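You operate a simulated robot arm through the tools that you are given. There is no shell and no other tool. Be economical: measure what you need, move in short steps, check, and stop when the job is done.

Carry out the task below with a simulated two-armed robot. There is one attempt and no reset: what you move stays moved.

Task
Swap the gold cassette for the silver one, then pull and seal.
Fine: the gold one stands on the cart; pull as the card says; one seal; the drive stays off. Set down upright: gold cassette.

The check looks at the end state, three seconds after you hand in, the way a careful person would. Anything else that was tipped, shoved, dropped, spilled or broken makes it a failure. A push-on lid holds only when it is set on centred and level and pressed home; a screw cap is set on level and turned clockwise until tight.

Robot
Two 7-joint arms with two-finger parallel grippers on one trunk, on a base that drives. Base frame: it is fixed to the floor where the robot stands at the start and does not move with it; the origin is under the middle of the robot, x ahead of it, y to its left, z up; the surface under the hand at the start is at about z = 0.92. Lengths are in m, angles in rad, forces in N, time in s.
The left shoulder is at the start at [0.05, 0.209, 1.246], the right one opposite. With the tool pointing down near the work surface each hand reaches from about 0.26 to 0.92 m from the robot's upright axis, wherever it stands, measured 20 degrees to its own side. Places, roughly: black strap (3x2x11 cm) [0.7, -0.2, 1]; drive switch [0.4, -1.6, 0.7]; feed knob [0.6, 0, 0.9]; seal bay [0.7, -0.1, 0.9]; table lock [0.5, 0, 0.9]; top of the strap cart [1, 0.4, 0.8]. Payload 4.4 kg a hand.
The TCP of each hand is the grasp point between the finger pads, 0.023 m short of the fingertips. In the tool frame z runs along the fingers and y along their closing line. The gripper opens to 0.094 m. The fingers are 0.038 m wide and 0.01 m thick; the gripper's body (0.054 by 0.096 m) begins 0.039 m behind the TCP.
Orientation is that of the tool frame in the base frame, as a unit quaternion [x, y, z, w]. With the fingers straight down and closing along the base's y, the tool's x points along the base's -x, its y along +y and its z along -z.

Tools
- The arms move only by the tool jog_arm. It takes "left_targets", "right_targets" or both (then of equal length, played together; a hand with none holds still); each is a list that holds one entry, the list of rows, each a list of 7 numbers: the shift along the base's x, y, z in m, then the turn, a rotation vector about the base's x, y, z in rad, then the finger opening in m, from 0 to 0.094. In form: [[[dx, dy, dz, ax, ay, az, grip], ...]]. A call has 1 to 20 rows; each row shifts and turns the commanded pose from where the row before left it. Rows are played at 5 a second. More than 0.05 m and 0.15 rad between two rows, or a gripper value outside its range, and nothing of the call is played. Where a pose cannot be reached the arm comes as near as it can. A force on the tool above 70 N (or 10 N above the force at the start of the call, whichever is more), or a blocked arm, ends the call early, and 0.2 s more pass. The fingers move at their own pace (about 0.108 m/s each) and stop on an object; they squeeze with about 35 N. The grip force told is the motor's: it shows also when the fingers shut on nothing. Time passes only in rows, and 0.2 s behind the last, so rows that do not move let the fingers close. It gives the time, the measured TCP pose, the force on the tool (base axes), the opening and the grip force at its end, in the units of the frame above (readings bear some noise), with the torque about the TCP (base axes, N m) and any sound that the robot's microphone picked up, and new pictures: "views" is both (left out), scene, wrist or none (wrist: the cameras of the hands that moved).
- Cameras (640 x 400 px; columns grow to the right, rows downward): "scene" is now at [0.1525, 0.0249, 1.4118]; the picture's right is [0.27, -0.96, 0.00], its down [-0.58, -0.16, -0.79] and it looks along [0.76, 0.22, -0.61] (base axes); focal length 214 px, centre (320, 200). "left" rides on the left gripper at [0.086, -0.016, -0.075] in its tool frame; the picture's right is [0.18, 0.98, 0.00], its down [-0.58, 0.11, -0.81] and it looks along [-0.79, 0.15, 0.59] (tool axes); focal length 243 px, centre (320, 200). "right" rides on the right gripper at [0.086, 0.016, -0.075] in its tool frame; the picture's right is [-0.18, 0.98, 0.00], its down [-0.58, -0.11, -0.81] and it looks along [-0.79, -0.15, 0.59] (tool axes); focal length 243 px, centre (320, 200). There is no depth. A picture from a camera that has moved, and an enlarged one, comes with that camera's place and axes in the base frame and with its lens.
- slide_trunk(by): slides the trunk up (or, below 0, down) by that many m; the arms and the scene camera ride with it, the base frame stays. It gives what a move gives, with no picture.
- steer(legs): drives the robot by 1 to 6 legs, each [ahead, left, turn to the left] in m, m and rad, along the robot's own axes; the way and the turn of a leg run together, so that a leg with both is an arc; at most 1.5 m and 3.142 rad a leg. The arms and the cameras ride along, it lands a little off, and it stops where it bumps. It gives what a move gives, and a new picture of the scene camera.
- head_to(pan, tilt): turns the head with the scene camera to pan (to the left, within 1.396 rad either way) and tilt (down, from -0.506 to 1.204), counted from straight ahead of the robot. It gives what a move gives, and a new picture of the scene camera.
- inspect(camera, box): a new picture of the part [left, top, right, bottom] of that camera's present view, enlarged. It takes no simulated time.
- job_done(): hands the job in; it is judged then, once.

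Go step by step. Nothing tells you exact positions but the pictures and the camera data: compare them with the known pose of the tool, close in by small moves and look again before you grip or let go. The budget is 120 turns and 260 pictures, counting those below and the enlarged ones. Unless the task says otherwise, let go and move clear before handing in, and close with one line.

The tools are called after ">>>" as name(argument=value, ...) on one line, values as JSON. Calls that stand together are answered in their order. jog_arm: Moves the arms, as the interface text tells. Its arguments: {"type":"object","properties":{"left_targets":{"type":"array"},"right_targets":{"type":"array"},"views":{"type":"string","enum":["both","scene","wrist","none"]}},"required":[]} The other tools are called the same way: slide_trunk (by) slides the trunk up or down; steer (legs) drives the base; head_to (pan, tilt) turns the head that bears the scene camera; inspect (camera, box) takes an enlarged picture of a part of a camera's view; job_done () hands the job in.

At the start:

```text
clock: 0.0
left_tool_pos: [0.4448, 0.2511, 1.2956]
left_tcp_rot: [0.0, 1.0, 0.001, 0.0]
left_ft_force: [0.5, 0.1, 0.1]
left_wrist_torque: [-0.01, -0.02, 0.01]
left_grip_width: 0.094
left_gripper_force: 0.0
right_tool_pos: [0.5778, -0.1196, 1.2764]
right_tcp_rot: [0.001, 1.0, 0.0, 0.0]
right_ft_force: [-0.6, -0.8, 0.1]
right_wrist_torque: [0.03, 0.05, -0.02]
right_grip_width: 0.0938
right_gripper_force: 0.1
trunk travel left (down, up): [-0.325, 0.238]
robot x, y, heading: [0.0012, 0.0011, -0.001]
head pan, tilt: [0.274, 0.653]
```

scene: 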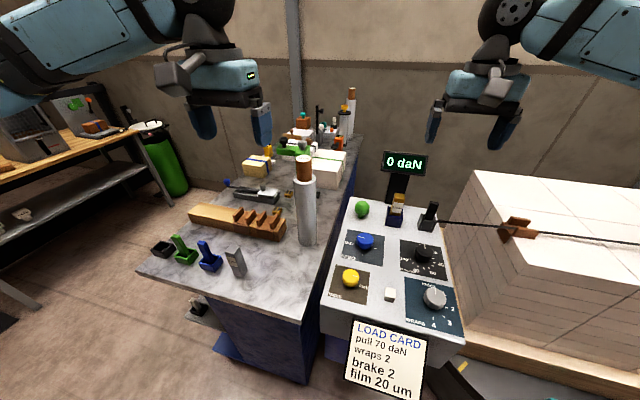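
right: 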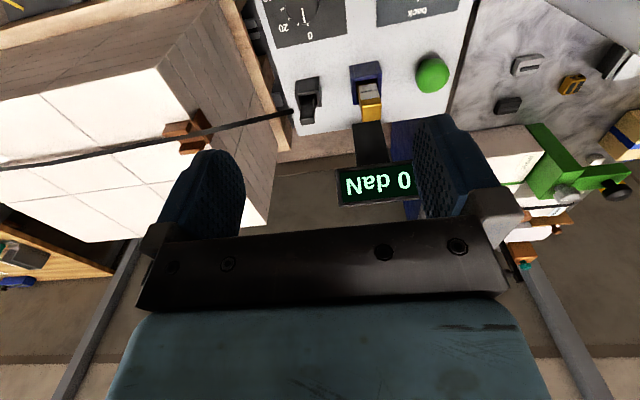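
left: 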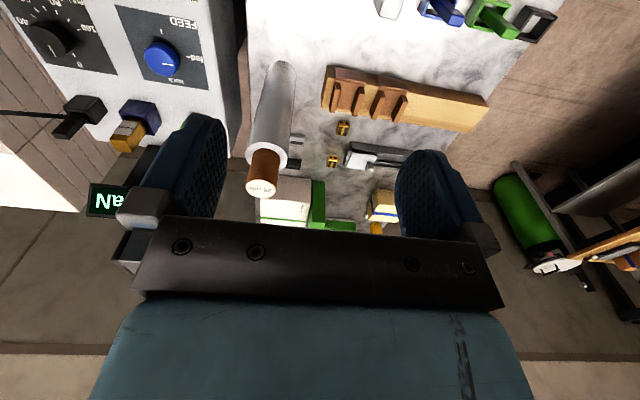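

I see a control panel with knobs, a load card, a cart with several items and a strapped pallet. I'll enlarge the parts first to read the labels.

>>> inspect(camera="scene", box=[310, 180, 470, 400])

>>> inspect(camera="scene", box=[130, 80, 370, 280])

>>> inspect(camera="right", box=[240, 0, 640, 220])

```text
1.82 times, centred on (390, 290) of scene
camera zoom: at [0.1525, 0.0249, 1.4118], right [0.27, -0.96, 0.0], down [-0.58, -0.16, -0.79], along [0.76, 0.22, -0.61], focal length 390 px, centre (193, 36)
```

zoom: 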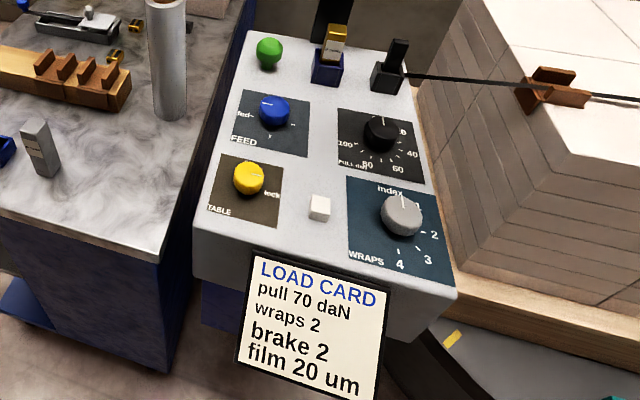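

```text
2.00 times, centred on (250, 180) of scene
camera zoom: at [0.1525, 0.0249, 1.4118], right [0.27, -0.96, 0.0], down [-0.58, -0.16, -0.79], along [0.76, 0.22, -0.61], focal length 429 px, centre (460, 240)
```

zoom: 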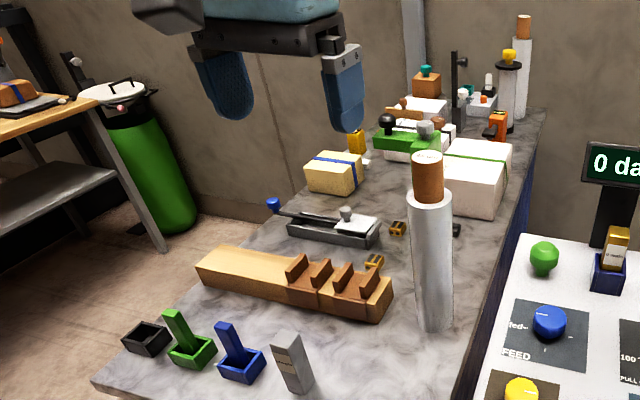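

```text
1.60 times, centred on (440, 110) of right
camera zoom: at [0.4915, -0.1038, 1.3514], right [0.19, 0.98, 0.0], down [0.58, -0.11, 0.81], along [0.79, -0.15, -0.59], focal length 388 px, centre (128, 344)
```

zoom: 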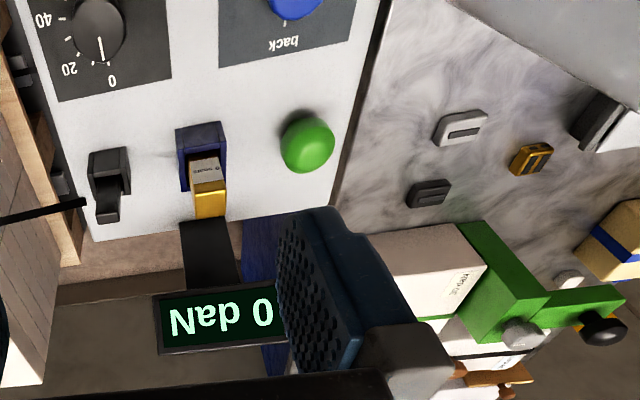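

The gold cassette sits in the seal bay on the panel, and the silver one appears to stand on the cart. I'll look at the panel more directly.

>>> head_to(pan=-0.1, tilt=0.8)

>>> inspect(camera="scene", box=[200, 120, 360, 220])

>>> inspect(camera="scene", box=[200, 200, 360, 300])

>>> inspect(camera="left", box=[0, 0, 260, 160])

```text
clock: 0.8
left_tool_pos: [0.4447, 0.2522, 1.2949]
left_tcp_rot: [0.0, 1.0, 0.0, 0.0]
left_ft_force: [0.1, -0.6, -0.7]
left_wrist_torque: [-0.02, -0.04, -0.02]
left_grip_width: 0.094
left_gripper_force: 0.0
right_tool_pos: [0.5769, -0.1209, 1.2789]
right_tcp_rot: [0.001, 1.0, 0.0, 0.0]
right_ft_force: [-0.1, 0.0, -0.4]
right_wrist_torque: [0.04, -0.02, -0.01]
right_grip_width: 0.0939
right_gripper_force: 0.1
trunk travel left (down, up): [-0.325, 0.238]
robot x, y, heading: [-0.0007, -0.0018, 0.004]
head pan, tilt: [-0.099, 0.799]
camera scene: at [0.1494, -0.0065, 1.3995], right [-0.1, -1.0, 0.0], down [-0.71, 0.07, -0.7], along [0.69, -0.07, -0.72], focal length 214 px, centre (320, 200)
```

scene: 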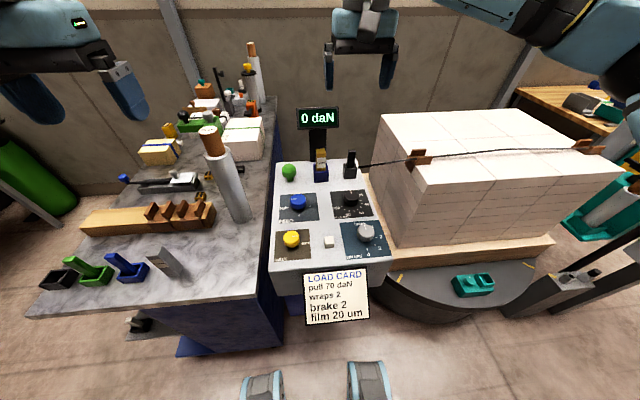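

```text
4.00 times, centred on (280, 170) of scene
camera zoom: at [0.1494, -0.0065, 1.3995], right [-0.1, -1.0, 0.0], down [-0.71, 0.07, -0.7], along [0.69, -0.07, -0.72], focal length 858 px, centre (480, 320)
```

zoom: 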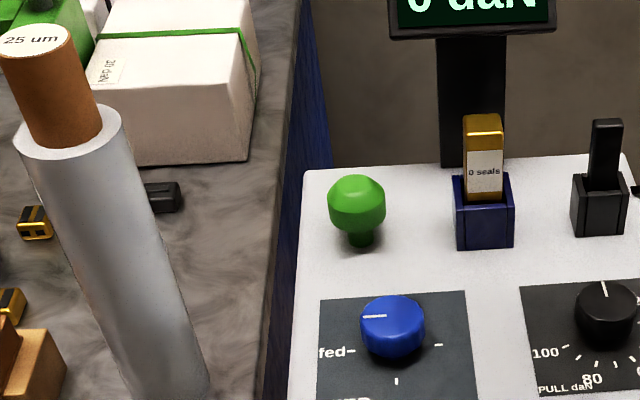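

```text
4.00 times, centred on (280, 250) of scene
camera zoom: at [0.1494, -0.0065, 1.3995], right [-0.1, -1.0, 0.0], down [-0.71, 0.07, -0.7], along [0.69, -0.07, -0.72], focal length 858 px, centre (480, 0)
```

zoom: 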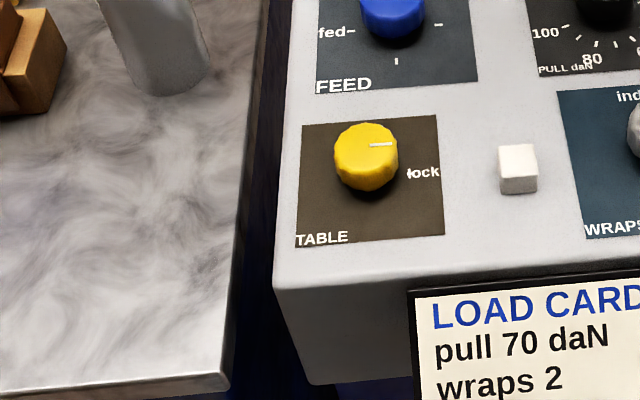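

```text
2.46 times, centred on (130, 80) of left
camera zoom: at [0.3578, 0.2359, 1.3703], right [-0.18, 0.98, 0.0], down [0.58, 0.11, 0.81], along [0.79, 0.15, -0.59], focal length 597 px, centre (788, 495)
```

zoom: 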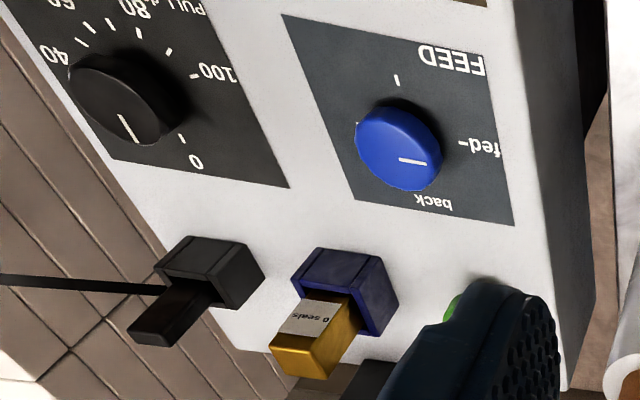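

Gold reads "0 seals", the feed stands on fed and the table on lock. Now I'll check the silver one and the dial details.

>>> inspect(camera="scene", box=[30, 190, 230, 315])

>>> inspect(camera="scene", box=[320, 140, 400, 190])

>>> inspect(camera="scene", box=[310, 180, 400, 270])

>>> inspect(camera="left", box=[220, 0, 580, 220])

```text
3.20 times, centred on (130, 252) of scene
camera zoom: at [0.1494, -0.0065, 1.3995], right [-0.1, -1.0, 0.0], down [-0.71, 0.07, -0.7], along [0.69, -0.07, -0.72], focal length 686 px, centre (928, 32)
```

zoom: 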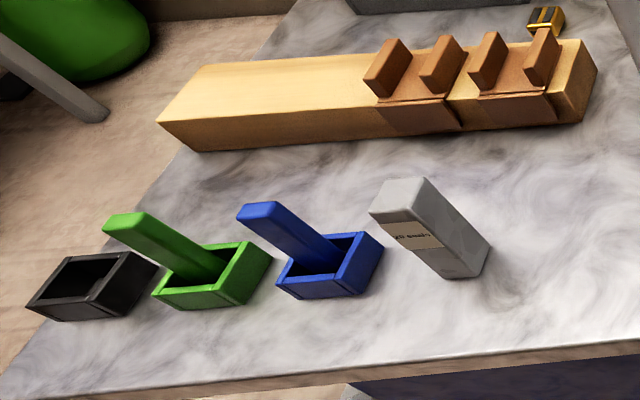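

```text
8.00 times, centred on (360, 165) of scene
camera zoom: at [0.1494, -0.0065, 1.3995], right [-0.1, -1.0, 0.0], down [-0.71, 0.07, -0.7], along [0.69, -0.07, -0.72], focal length 1716 px, centre (0, 480)
```

zoom: 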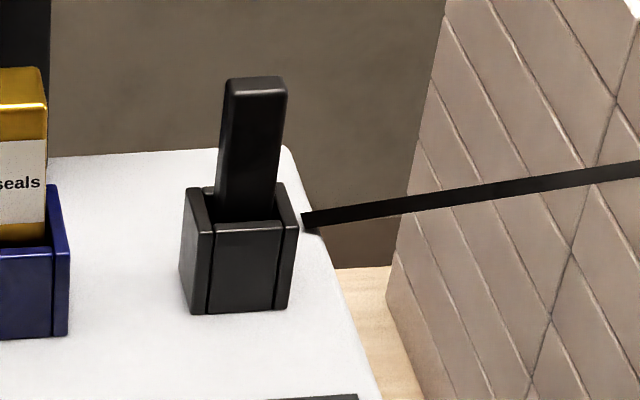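

```text
4.44 times, centred on (355, 225) of scene
camera zoom: at [0.1494, -0.0065, 1.3995], right [-0.1, -1.0, 0.0], down [-0.71, 0.07, -0.7], along [0.69, -0.07, -0.72], focal length 953 px, centre (164, 89)
```

zoom: 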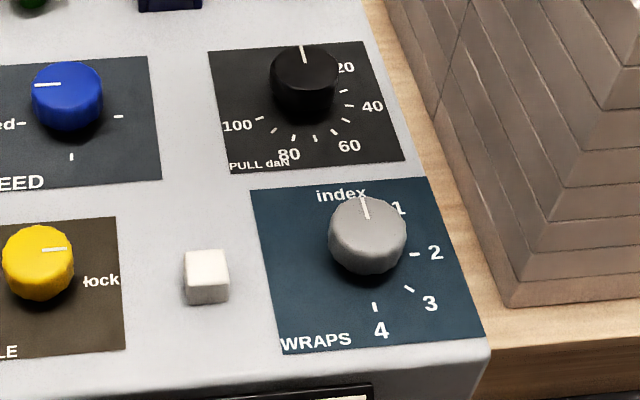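

```text
1.78 times, centred on (400, 110) of left
camera zoom: at [0.3578, 0.2359, 1.3703], right [-0.18, 0.98, 0.0], down [0.58, 0.11, 0.81], along [0.79, 0.15, -0.59], focal length 431 px, centre (178, 360)
```

zoom: 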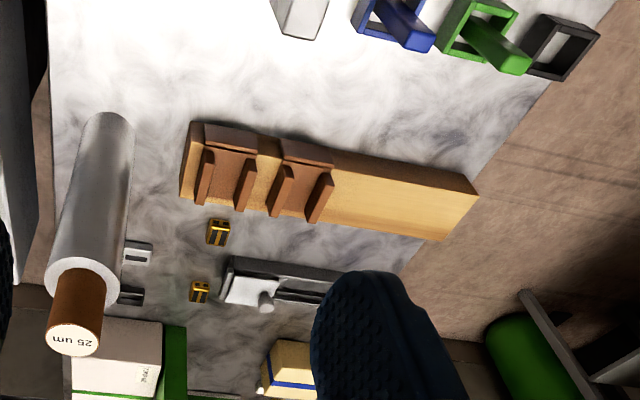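

I take the gold cassette/bay at about [0.70,-0.066], strap block at [0.70,-0.168], display at [0.795,-0.065,1.10]. I'll bring the right hand nearer to measure.

>>> jog_arm(right_targets=[[[0.0, 0.027, -0.05, 0, 0, 0, 0.094], [0.0, 0.027, -0.05, 0, 0, 0, 0.094], [0.0, 0, -0.03, 0, 0, 0, 0.094], [0.0, 0, -0.02, 0, 0, 0, 0.094]]], views="both")

>>> inspect(camera="right", box=[160, 0, 480, 200])

```text
refused: row 1 steps farther than a row can; nothing moved
```

```text
2.00 times, centred on (320, 100) of right
camera zoom: at [0.4915, -0.1039, 1.3514], right [0.19, 0.98, 0.0], down [0.58, -0.11, 0.81], along [0.79, -0.15, -0.59], focal length 485 px, centre (320, 400)
```

zoom: 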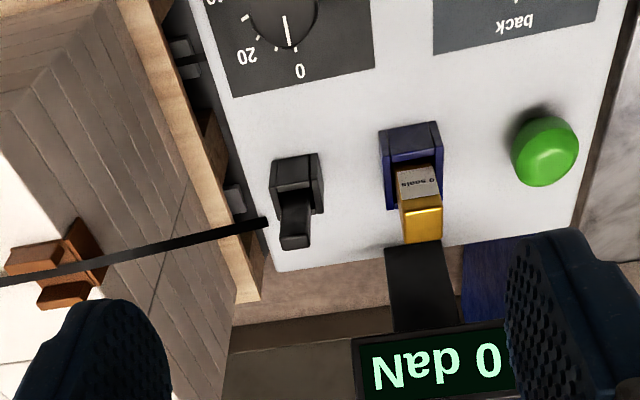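

The step was too long. I'll go in steps of 0.045 at most.

>>> jog_arm(right_targets=[[[0.02, 0.02, -0.035, 0, 0, 0, 0.094], [0.02, 0.02, -0.035, 0, 0, 0, 0.094], [0.0, 0.013, -0.04, 0, 0, 0, 0.094], [0.0, 0, -0.04, 0, 0, 0, 0.094]]], views="both")

>>> inspect(camera="right", box=[160, 0, 480, 200])

```text
clock: 1.9
left_tool_pos: [0.4459, 0.2516, 1.2958]
left_tcp_rot: [0.0, 1.0, 0.0, 0.0]
left_ft_force: [-0.2, 0.0, -0.7]
left_wrist_torque: [0.05, 0.05, 0.0]
left_grip_width: 0.094
left_gripper_force: 0.1
right_tool_pos: [0.6181, -0.0654, 1.1279]
right_tcp_rot: [0.001, 1.0, 0.001, 0.001]
right_ft_force: [-0.2, 0.5, 0.7]
right_wrist_torque: [0.01, 0.04, -0.02]
right_grip_width: 0.094
right_gripper_force: 0.0
trunk travel left (down, up): [-0.325, 0.238]
robot x, y, heading: [-0.0004, 0.0025, -0.001]
head pan, tilt: [-0.099, 0.799]
camera scene: at [0.1502, -0.0072, 1.3994], right [-0.1, -0.99, 0.0], down [-0.71, 0.07, -0.7], along [0.69, -0.07, -0.72], focal length 214 px, centre (320, 200)
camera right: at [0.5328, -0.05, 1.2025], right [0.19, 0.98, 0.0], down [0.58, -0.11, 0.81], along [0.79, -0.15, -0.59], focal length 243 px, centre (320, 200)
```

scene: 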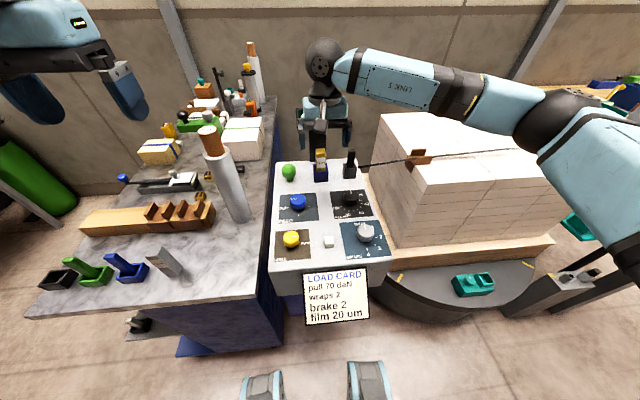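
right: 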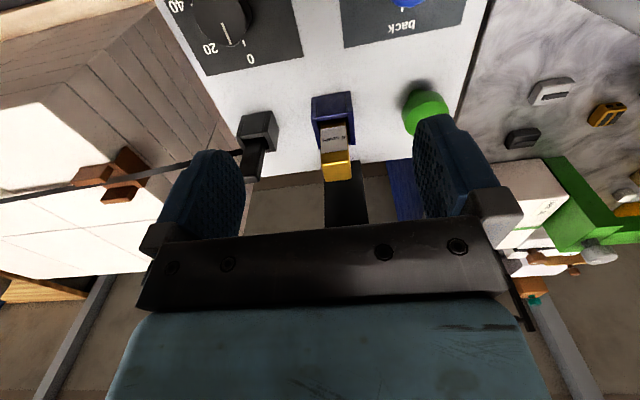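

```text
2.00 times, centred on (320, 100) of right
camera zoom: at [0.5328, -0.05, 1.2025], right [0.19, 0.98, 0.0], down [0.58, -0.11, 0.81], along [0.79, -0.15, -0.59], focal length 485 px, centre (320, 400)
```

zoom: 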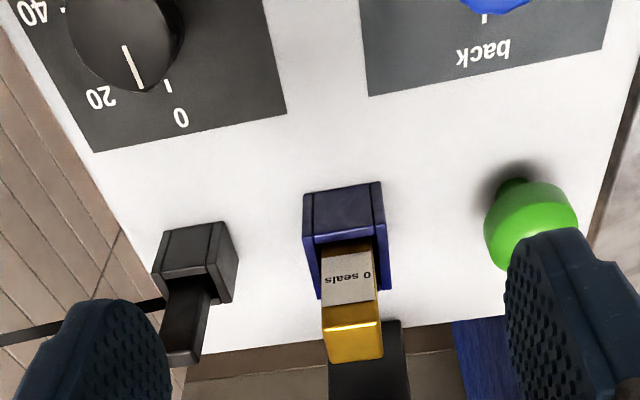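

Gold: about 3.3 × 2.7 cm, top z≈1.03, centred at [0.72,-0.067]; the bay's rim is at z≈0.962. I'll move over it and partway down, then look.

>>> jog_arm(right_targets=[[[0.035, 0, 0, 0, 0, 0, 0.094], [0.035, 0, 0, 0, 0, 0, 0.094], [0.032, -0.002, 0, 0, 0, 0, 0.094], [0.0, 0, -0.04, 0, 0, 0, 0.094], [0.0, 0, -0.04, 0, 0, 0, 0.094], [0.0, 0, -0.01, 0, 0, 0, 0.094]]], views="both")

>>> inspect(camera="scene", box=[240, 60, 400, 190])

```text
clock: 3.2
left_tool_pos: [0.4454, 0.2513, 1.296]
left_tcp_rot: [0.0, 1.0, 0.0, 0.0]
left_ft_force: [0.4, 0.0, -0.6]
left_wrist_torque: [-0.01, 0.02, -0.02]
left_grip_width: 0.0939
left_gripper_force: 0.0
right_tool_pos: [0.7189, -0.0685, 1.0385]
right_tcp_rot: [0.001, 1.0, 0.001, 0.0]
right_ft_force: [-0.8, -0.6, -0.1]
right_wrist_torque: [0.01, 0.0, 0.02]
right_grip_width: 0.0939
right_gripper_force: 0.0
trunk travel left (down, up): [-0.325, 0.238]
robot x, y, heading: [-0.0039, 0.0001, 0.0]
head pan, tilt: [-0.099, 0.799]
camera scene: at [0.1493, -0.0065, 1.3995], right [-0.1, -1.0, 0.0], down [-0.71, 0.07, -0.7], along [0.69, -0.07, -0.72], focal length 214 px, centre (320, 200)
camera right: at [0.6328, -0.0535, 1.1125], right [0.19, 0.98, 0.0], down [0.58, -0.11, 0.81], along [0.79, -0.15, -0.59], focal length 243 px, centre (320, 200)
```

scene: 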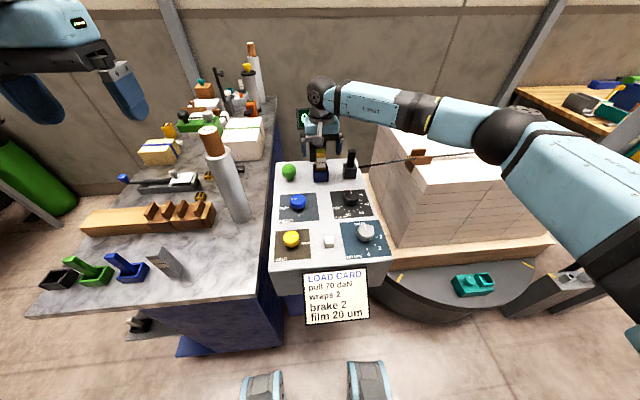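
right: 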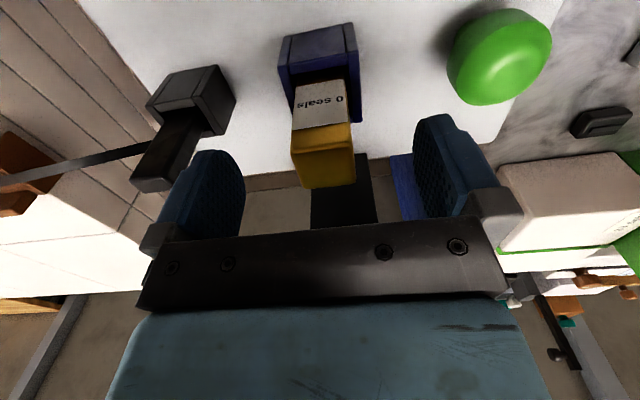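

```text
3.08 times, centred on (320, 125) of scene
camera zoom: at [0.1493, -0.0065, 1.3995], right [-0.1, -1.0, 0.0], down [-0.71, 0.07, -0.7], along [0.69, -0.07, -0.72], focal length 660 px, centre (320, 431)
```

zoom: 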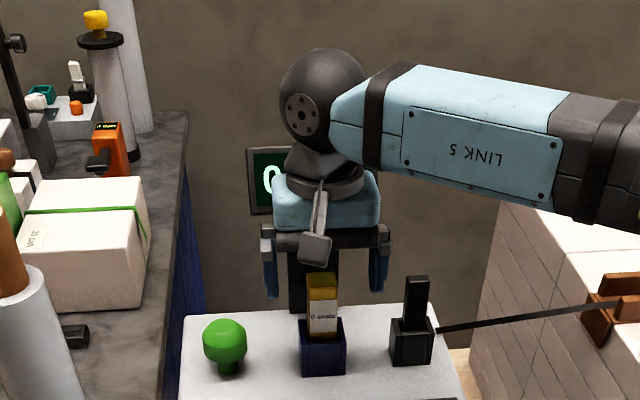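

Alignment looks good. Descend to z≈1.003, close and lift a little.

>>> jog_arm(right_targets=[[[0, 0.001, -0.035, 0, 0, 0, 0.094], [0, 0, 0, 0, 0, 0, 0.02], [0, 0, 0, 0, 0, 0, 0.02], [0, 0, 0, 0, 0, 0, 0.02]]], views="wrist")

```text
clock: 4.2
left_tool_pos: [0.4434, 0.2514, 1.2961]
left_tcp_rot: [0.001, 1.0, 0.0, 0.0]
left_ft_force: [0.3, -1.4, 0.0]
left_wrist_torque: [-0.02, 0.01, 0.03]
left_grip_width: 0.0937
left_gripper_force: 0.1
right_tool_pos: [0.7183, -0.0681, 1.0044]
right_tcp_rot: [0.001, 1.0, 0.0, -0.001]
right_ft_force: [-0.2, -0.2, -0.3]
right_wrist_torque: [-0.06, 0.02, -0.01]
right_grip_width: 0.0298
right_gripper_force: 35.0
trunk travel left (down, up): [-0.325, 0.238]
robot x, y, heading: [0.002, 0.0016, 0.001]
head pan, tilt: [-0.099, 0.799]
camera right: at [0.6326, -0.0525, 1.078], right [0.19, 0.98, 0.0], down [0.58, -0.11, 0.81], along [0.79, -0.15, -0.59], focal length 243 px, centre (320, 200)
```

right: 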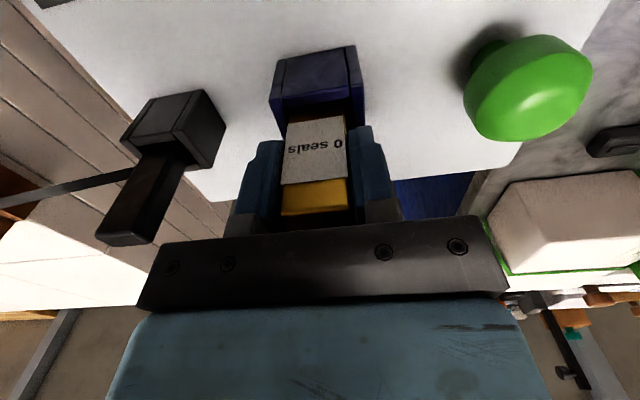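

Gripped (3 cm wide). Lift straight up.

>>> jog_arm(right_targets=[[[0, 0, 0.02, 0, 0, 0, 0.02], [0, 0, 0.03, 0, 0, 0, 0.02], [0, 0, 0.04, 0, 0, 0, 0.02], [0, 0, 0.045, 0, 0, 0, 0.02]]], views="both")

>>> inspect(camera="scene", box=[240, 60, 400, 190])

>>> inspect(camera="right", box=[160, 0, 480, 200])

```text
clock: 5.2
left_tool_pos: [0.4459, 0.2527, 1.2953]
left_tcp_rot: [0.0, 1.0, -0.001, 0.0]
left_ft_force: [-0.1, 0.3, 0.3]
left_wrist_torque: [0.02, 0.03, -0.01]
left_grip_width: 0.0942
left_gripper_force: 0.0
right_tool_pos: [0.7203, -0.0664, 1.14]
right_tcp_rot: [0.0, 1.0, 0.0, 0.0]
right_ft_force: [0.2, -1.0, -1.8]
right_wrist_torque: [-0.01, -0.01, 0.0]
right_grip_width: 0.0296
right_gripper_force: 34.9
trunk travel left (down, up): [-0.325, 0.238]
robot x, y, heading: [-0.0004, 0.0016, -0.003]
head pan, tilt: [-0.099, 0.799]
camera scene: at [0.1486, -0.0062, 1.3995], right [-0.1, -1.0, 0.0], down [-0.71, 0.07, -0.7], along [0.69, -0.07, -0.72], focal length 214 px, centre (320, 200)
camera right: at [0.6337, -0.0521, 1.2129], right [0.19, 0.98, 0.0], down [0.58, -0.11, 0.81], along [0.79, -0.15, -0.59], focal length 243 px, centre (320, 200)
```

scene: 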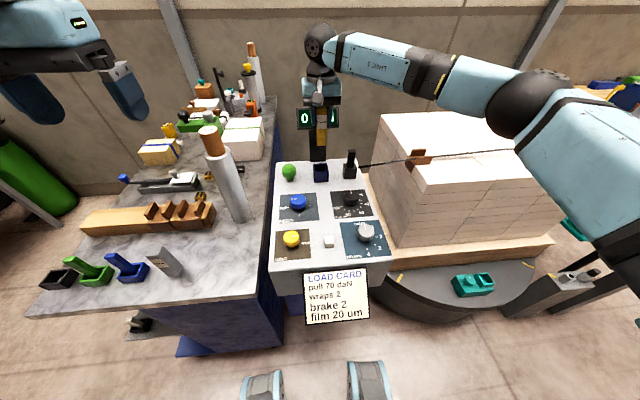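
right: 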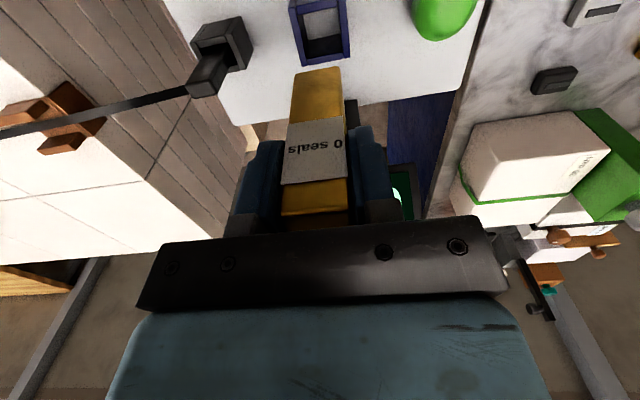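

```text
3.08 times, centred on (320, 125) of scene
camera zoom: at [0.1486, -0.0062, 1.3995], right [-0.1, -1.0, 0.0], down [-0.71, 0.07, -0.7], along [0.69, -0.07, -0.72], focal length 660 px, centre (320, 431)
```

zoom: 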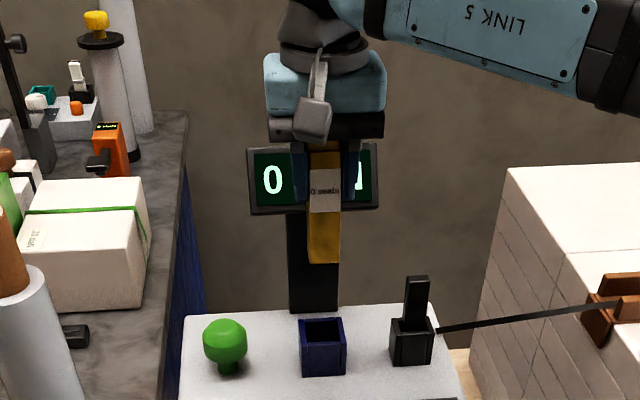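

```text
2.00 times, centred on (320, 100) of right
camera zoom: at [0.6337, -0.0521, 1.2129], right [0.19, 0.98, 0.0], down [0.58, -0.11, 0.81], along [0.79, -0.15, -0.59], focal length 485 px, centre (320, 400)
```

zoom: 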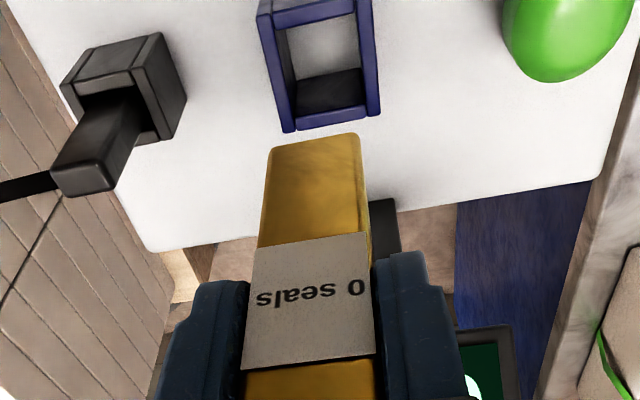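

Gold is out; its bottom is about 0.084 m below the TCP. I'll retreat, bring it over the cart's clear corner near [0.48,0.21], and move the left hand aside.

>>> jog_arm(right_targets=[[[-0.04, 0, 0, 0, 0, 0, 0.02], [-0.04, 0, 0, 0, 0, 0, 0.02], [-0.04, 0, 0, 0, 0, 0, 0.02], [-0.04, 0, 0, 0, 0, 0, 0.02], [-0.04, 0, 0, 0, 0, 0, 0.02], [-0.04, 0, 0, 0, 0, 0, 0.02], [0, 0.04, 0, 0, 0, 0, 0.02], [0, 0.04, 0, 0, 0, 0, 0.02], [0, 0.04, 0, 0, 0, 0, 0.02], [0, 0.04, 0, 0, 0, 0, 0.02], [0, 0.04, 0, 0, 0, 0, 0.02]]], left_targets=[[[0, 0.04, 0, 0, 0, 0, 0.094], [0, 0.04, 0, 0, 0, 0, 0.094], [0, 0.04, 0, 0, 0, 0, 0.094], [0, 0.04, 0, 0, 0, 0, 0.094], [0, 0.04, 0, 0, 0, 0, 0.094], [0, 0.04, 0, 0, 0, 0, 0.094], [0, 0, 0, 0, 0, 0, 0.094], [0, 0, 0, 0, 0, 0, 0.094], [0, 0, 0, 0, 0, 0, 0.094], [0, 0, 0, 0, 0, 0, 0.094], [0, 0, 0, 0, 0, 0, 0.094]]])

>>> head_to(pan=0.45, tilt=0.9)

```text
clock: 7.7
left_tool_pos: [0.4437, 0.4923, 1.2964]
left_tcp_rot: [-0.001, 1.0, -0.001, 0.0]
left_ft_force: [0.5, -0.2, -0.7]
left_wrist_torque: [-0.02, 0.02, -0.01]
left_grip_width: 0.094
left_gripper_force: 0.1
right_tool_pos: [0.4784, 0.1327, 1.1382]
right_tcp_rot: [0.002, 1.0, -0.001, 0.0]
right_ft_force: [0.6, 1.2, -2.1]
right_wrist_torque: [0.0, 0.01, 0.02]
right_grip_width: 0.0299
right_gripper_force: 35.1
trunk travel left (down, up): [-0.325, 0.238]
robot x, y, heading: [-0.0033, 0.0013, -0.006]
head pan, tilt: [-0.099, 0.799]
camera scene: at [0.1491, -0.0048, 1.3995], right [-0.1, -1.0, 0.0], down [-0.71, 0.07, -0.7], along [0.69, -0.07, -0.72], focal length 214 px, centre (320, 200)
camera right: at [0.3925, 0.1477, 1.2114], right [0.19, 0.98, 0.0], down [0.58, -0.11, 0.81], along [0.79, -0.15, -0.59], focal length 243 px, centre (320, 200)
camera left: at [0.3573, 0.4769, 1.371], right [-0.18, 0.98, 0.0], down [0.58, 0.11, 0.81], along [0.79, 0.15, -0.59], focal length 243 px, centre (320, 200)
```

scene: 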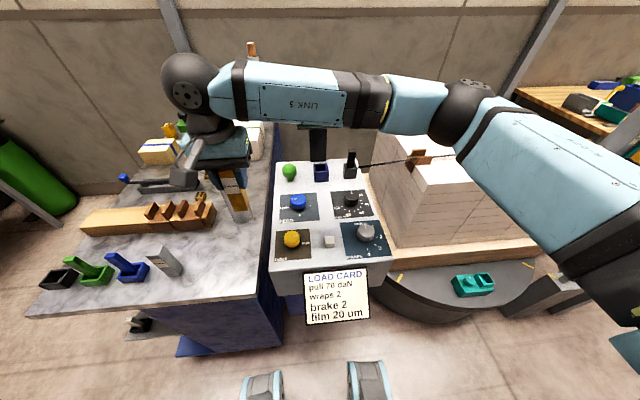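
right: 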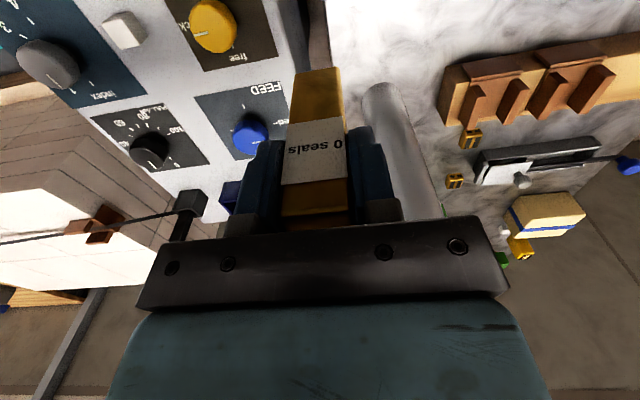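
left: 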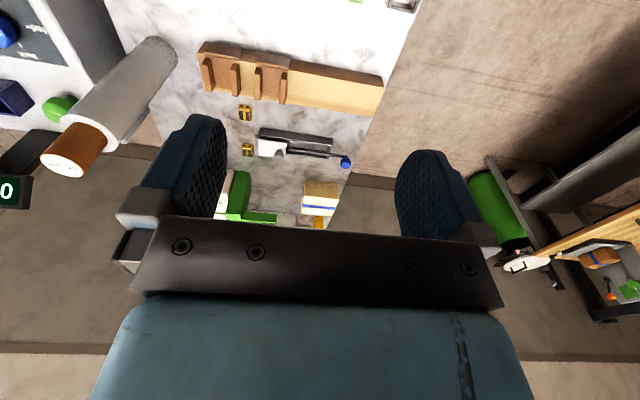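

```text
clock: 8.6
left_tool_pos: [0.4446, 0.4903, 1.2969]
left_tcp_rot: [0.0, 1.0, 0.0, 0.0]
left_ft_force: [-0.2, -0.5, 0.3]
left_wrist_torque: [-0.02, 0.01, -0.03]
left_grip_width: 0.094
left_gripper_force: 0.0
right_tool_pos: [0.4774, 0.1292, 1.1382]
right_tcp_rot: [0.002, 1.0, 0.0, 0.0]
right_ft_force: [0.4, 0.9, -1.8]
right_wrist_torque: [-0.01, -0.02, -0.03]
right_grip_width: 0.0297
right_gripper_force: 35.2
trunk travel left (down, up): [-0.325, 0.238]
robot x, y, heading: [0.0047, -0.0037, -0.002]
head pan, tilt: [0.45, 0.901]
camera scene: at [0.1372, 0.0344, 1.3916], right [0.43, -0.9, 0.0], down [-0.71, -0.34, -0.62], along [0.56, 0.27, -0.78], focal length 214 px, centre (320, 200)
```

scene: 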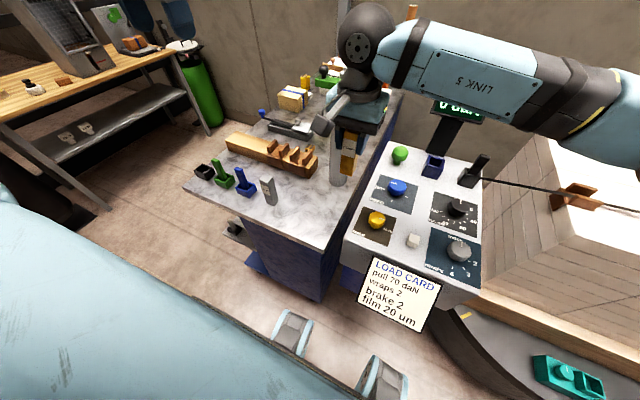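

Cart edge is near y≈0.14. Shift to y≈0.215 and start descending.

>>> jog_arm(right_targets=[[[-0.005, 0.043, 0, 0, 0, 0, 0.02], [-0.005, 0.043, 0, 0, 0, 0, 0.02], [0, 0, -0.04, 0, 0, 0, 0.02], [0, 0, -0.04, 0, 0, 0, 0.02], [0, 0, -0.04, 0, 0, 0, 0.02]]])

>>> inspect(camera="scene", box=[200, 80, 400, 240])

```text
clock: 9.8
left_tool_pos: [0.4462, 0.4899, 1.2971]
left_tcp_rot: [0.0, 1.0, 0.001, 0.0]
left_ft_force: [0.0, 0.1, -0.1]
left_wrist_torque: [0.0, 0.02, 0.0]
left_grip_width: 0.0938
left_gripper_force: 0.1
right_tool_pos: [0.4684, 0.2178, 1.017]
right_tcp_rot: [0.002, 1.0, 0.001, 0.0]
right_ft_force: [-0.1, 0.4, -1.6]
right_wrist_torque: [0.0, 0.0, -0.02]
right_grip_width: 0.0297
right_gripper_force: 35.3
trunk travel left (down, up): [-0.325, 0.238]
robot x, y, heading: [0.0028, -0.0005, -0.0]
head pan, tilt: [0.45, 0.901]
camera scene: at [0.1378, 0.0343, 1.3915], right [0.44, -0.9, 0.0], down [-0.71, -0.34, -0.62], along [0.56, 0.27, -0.78], focal length 214 px, centre (320, 200)
camera right: at [0.383, 0.2338, 1.0917], right [0.19, 0.98, 0.0], down [0.58, -0.11, 0.81], along [0.79, -0.15, -0.59], focal length 243 px, centre (320, 200)
```

scene: 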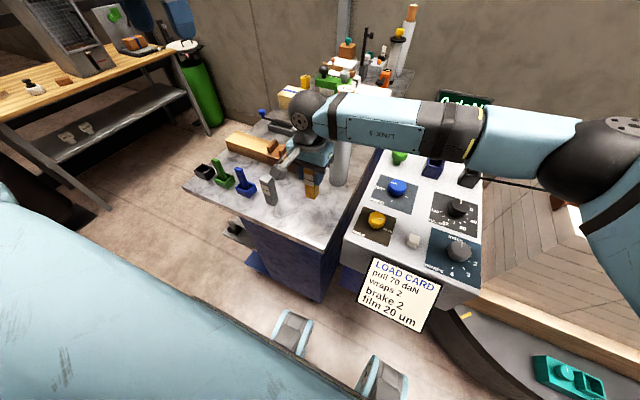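
right: 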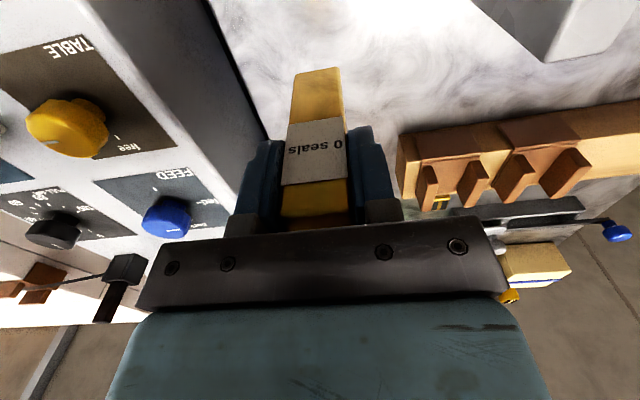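

```text
2.50 times, centred on (300, 160) of scene
camera zoom: at [0.1378, 0.0343, 1.3915], right [0.44, -0.9, 0.0], down [-0.71, -0.34, -0.62], along [0.56, 0.27, -0.78], focal length 536 px, centre (370, 300)
```

zoom: 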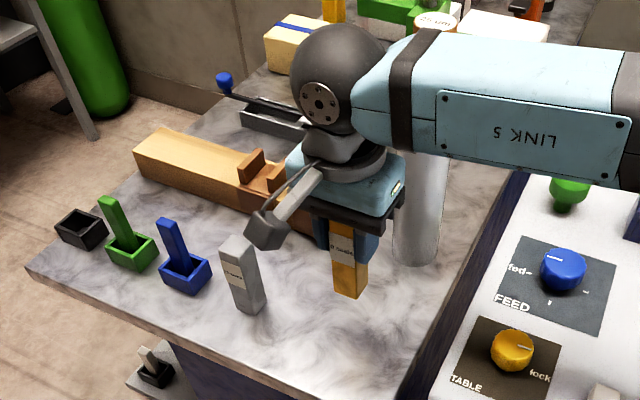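

Let me enlarge silver and the gap below gold to estimate the cart's height.

>>> inspect(camera="scene", box=[250, 160, 330, 210])

>>> inspect(camera="right", box=[400, 0, 640, 150])

```text
8.00 times, centred on (290, 185) of scene
camera zoom: at [0.1378, 0.0343, 1.3915], right [0.44, -0.9, 0.0], down [-0.71, -0.34, -0.62], along [0.56, 0.27, -0.78], focal length 1716 px, centre (560, 320)
```

zoom: 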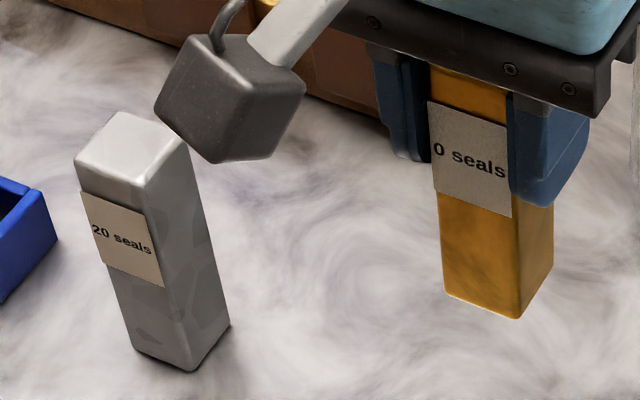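

```text
2.67 times, centred on (520, 75) of right
camera zoom: at [0.383, 0.2338, 1.0917], right [0.19, 0.98, 0.0], down [0.58, -0.11, 0.81], along [0.79, -0.15, -0.59], focal length 647 px, centre (-213, 533)
```

zoom: 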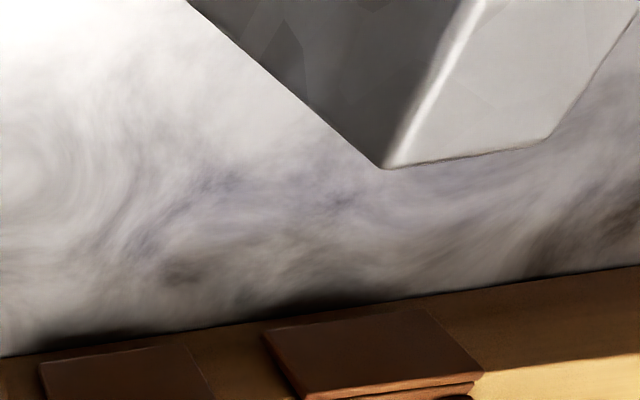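

Two-view check puts silver's top at z≈0.947, so the cart top is ≈0.84; gold should touch at TCP z≈0.924. Descend near it.

>>> jog_arm(right_targets=[[[0, 0, -0.04, 0, 0, 0, 0.02], [0, 0, -0.03, 0, 0, 0, 0.02], [0, 0, -0.004, 0, 0, 0, 0.02], [0, 0, -0.004, 0, 0, 0, 0.02]]], views="scene")

>>> inspect(camera="scene", box=[250, 160, 330, 210])

```text
clock: 10.8
left_tool_pos: [0.4457, 0.4924, 1.2965]
left_tcp_rot: [0.0, 1.0, 0.0, 0.0]
left_ft_force: [-0.4, 0.0, 0.6]
left_wrist_torque: [0.0, 0.0, 0.0]
left_grip_width: 0.0942
left_gripper_force: 0.1
right_tool_pos: [0.4699, 0.2157, 0.9387]
right_tcp_rot: [0.0, 1.0, 0.0, 0.001]
right_ft_force: [0.3, 0.1, -1.1]
right_wrist_torque: [0.02, 0.02, 0.02]
right_grip_width: 0.0295
right_gripper_force: 34.8
trunk travel left (down, up): [-0.325, 0.238]
robot x, y, heading: [-0.0013, 0.0026, -0.001]
head pan, tilt: [0.45, 0.901]
camera scene: at [0.1374, 0.0344, 1.3915], right [0.44, -0.9, 0.0], down [-0.71, -0.34, -0.62], along [0.56, 0.27, -0.78], focal length 214 px, centre (320, 200)
```

scene: 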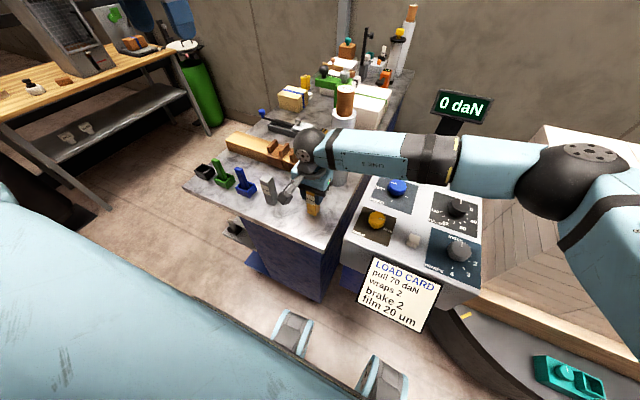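

```text
8.00 times, centred on (290, 185) of scene
camera zoom: at [0.1374, 0.0344, 1.3915], right [0.44, -0.9, 0.0], down [-0.71, -0.34, -0.62], along [0.56, 0.27, -0.78], focal length 1716 px, centre (560, 320)
```

zoom: 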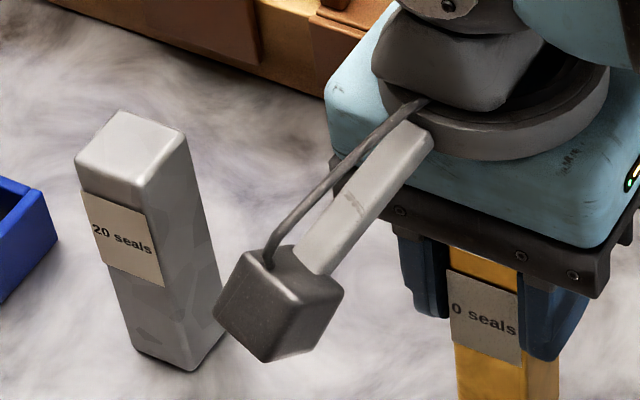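

Not touching yet. Continue down slowly in 2–3 mm rows.

>>> jog_arm(right_targets=[[[0, 0, -0.003, 0, 0, 0, 0.02], [0, 0, -0.003, 0, 0, 0, 0.02], [0, 0, -0.002, 0, 0, 0, 0.02], [0, 0, -0.002, 0, 0, 0, 0.02]]], views="none")

>>> inspect(camera="scene", box=[270, 170, 350, 220])

```text
clock: 11.8
left_tool_pos: [0.4422, 0.4889, 1.2994]
left_tcp_rot: [0.0, 1.0, 0.0, 0.001]
left_ft_force: [0.1, 0.3, 0.3]
left_wrist_torque: [0.01, 0.0, 0.03]
left_grip_width: 0.0941
left_gripper_force: 0.1
right_tool_pos: [0.4685, 0.2185, 0.9314]
right_tcp_rot: [0.001, 1.0, 0.002, 0.002]
right_ft_force: [0.0, -4.4, 8.1]
right_wrist_torque: [-0.53, 0.03, -0.03]
right_grip_width: 0.0296
right_gripper_force: 9.9
trunk travel left (down, up): [-0.325, 0.238]
robot x, y, heading: [0.0022, -0.0011, -0.002]
head pan, tilt: [0.45, 0.901]
```

```text
8.00 times, centred on (310, 195) of scene
camera zoom: at [0.1348, 0.0326, 1.3924], right [0.44, -0.9, 0.0], down [-0.7, -0.34, -0.62], along [0.56, 0.27, -0.78], focal length 1716 px, centre (400, 240)
```

zoom: 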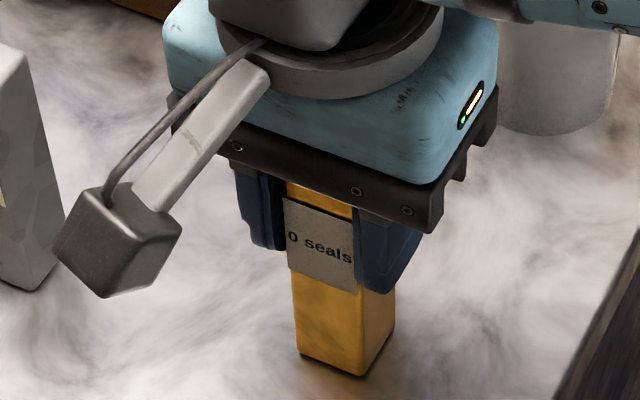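

Contact felt (8 N) and gold looks upright on the cart. Open, then rise.

>>> jog_arm(right_targets=[[[0, 0, 0.001, 0, 0, 0, 0.03], [0, 0, 0, 0, 0, 0, 0.05], [0, 0, 0, 0, 0, 0, 0.094], [0, 0, 0, 0, 0, 0, 0.094], [0, 0, 0.03, 0, 0, 0, 0.094], [0, 0, 0.04, 0, 0, 0, 0.094], [0, 0, 0.04, 0, 0, 0, 0.094], [0, 0, 0.04, 0, 0, 0, 0.094], [0, 0, 0.04, 0, 0, 0, 0.094]]])

>>> inspect(camera="scene", box=[250, 160, 350, 222])

```text
clock: 13.8
left_tool_pos: [0.4442, 0.4905, 1.2965]
left_tcp_rot: [-0.001, 1.0, 0.0, 0.0]
left_ft_force: [0.2, 0.1, 0.4]
left_wrist_torque: [-0.01, -0.01, -0.02]
left_grip_width: 0.0939
left_gripper_force: 0.1
right_tool_pos: [0.4696, 0.2186, 1.1216]
right_tcp_rot: [0.001, 1.0, 0.0, 0.0]
right_ft_force: [-0.2, -0.5, 0.3]
right_wrist_torque: [-0.03, 0.0, 0.0]
right_grip_width: 0.094
right_gripper_force: 0.0
trunk travel left (down, up): [-0.325, 0.238]
robot x, y, heading: [0.0002, -0.0012, 0.0]
head pan, tilt: [0.45, 0.901]
camera scene: at [0.1364, 0.0342, 1.3916], right [0.44, -0.9, 0.0], down [-0.71, -0.34, -0.62], along [0.56, 0.27, -0.78], focal length 214 px, centre (320, 200)
camera right: at [0.3828, 0.2343, 1.1958], right [0.19, 0.98, 0.0], down [0.58, -0.11, 0.81], along [0.79, -0.15, -0.59], focal length 243 px, centre (320, 200)
```

scene: 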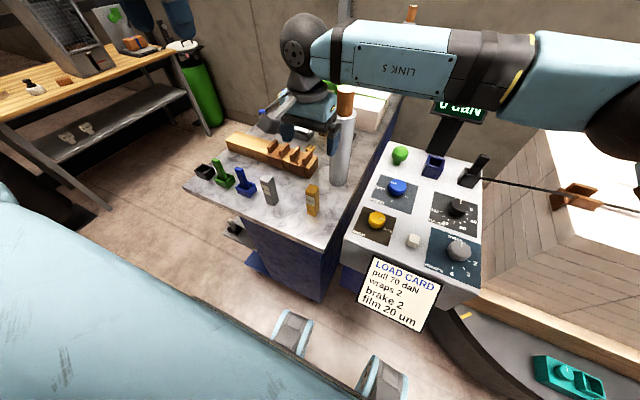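
right: 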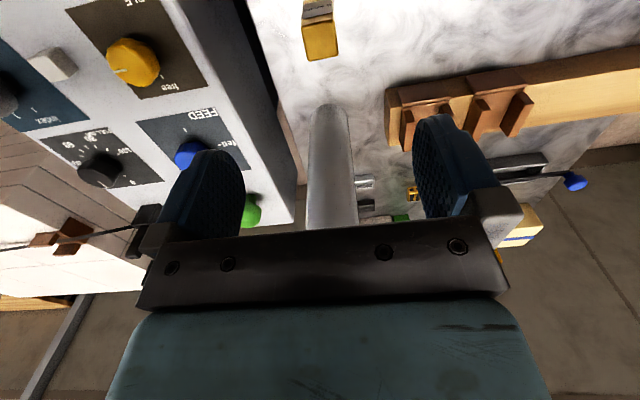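

```text
6.40 times, centred on (300, 191) of scene
camera zoom: at [0.1364, 0.0342, 1.3916], right [0.44, -0.9, 0.0], down [-0.71, -0.34, -0.62], along [0.56, 0.27, -0.78], focal length 1373 px, centre (448, 258)
```

zoom: 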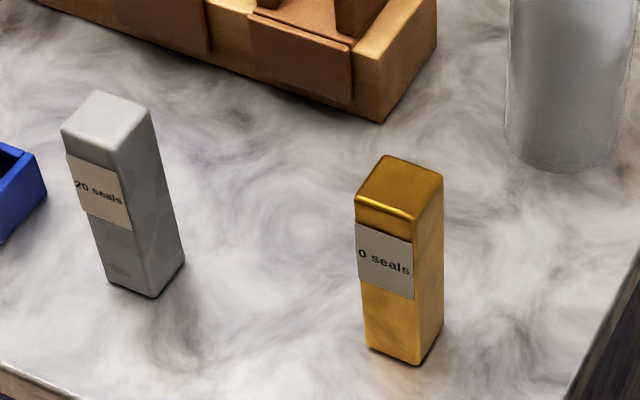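

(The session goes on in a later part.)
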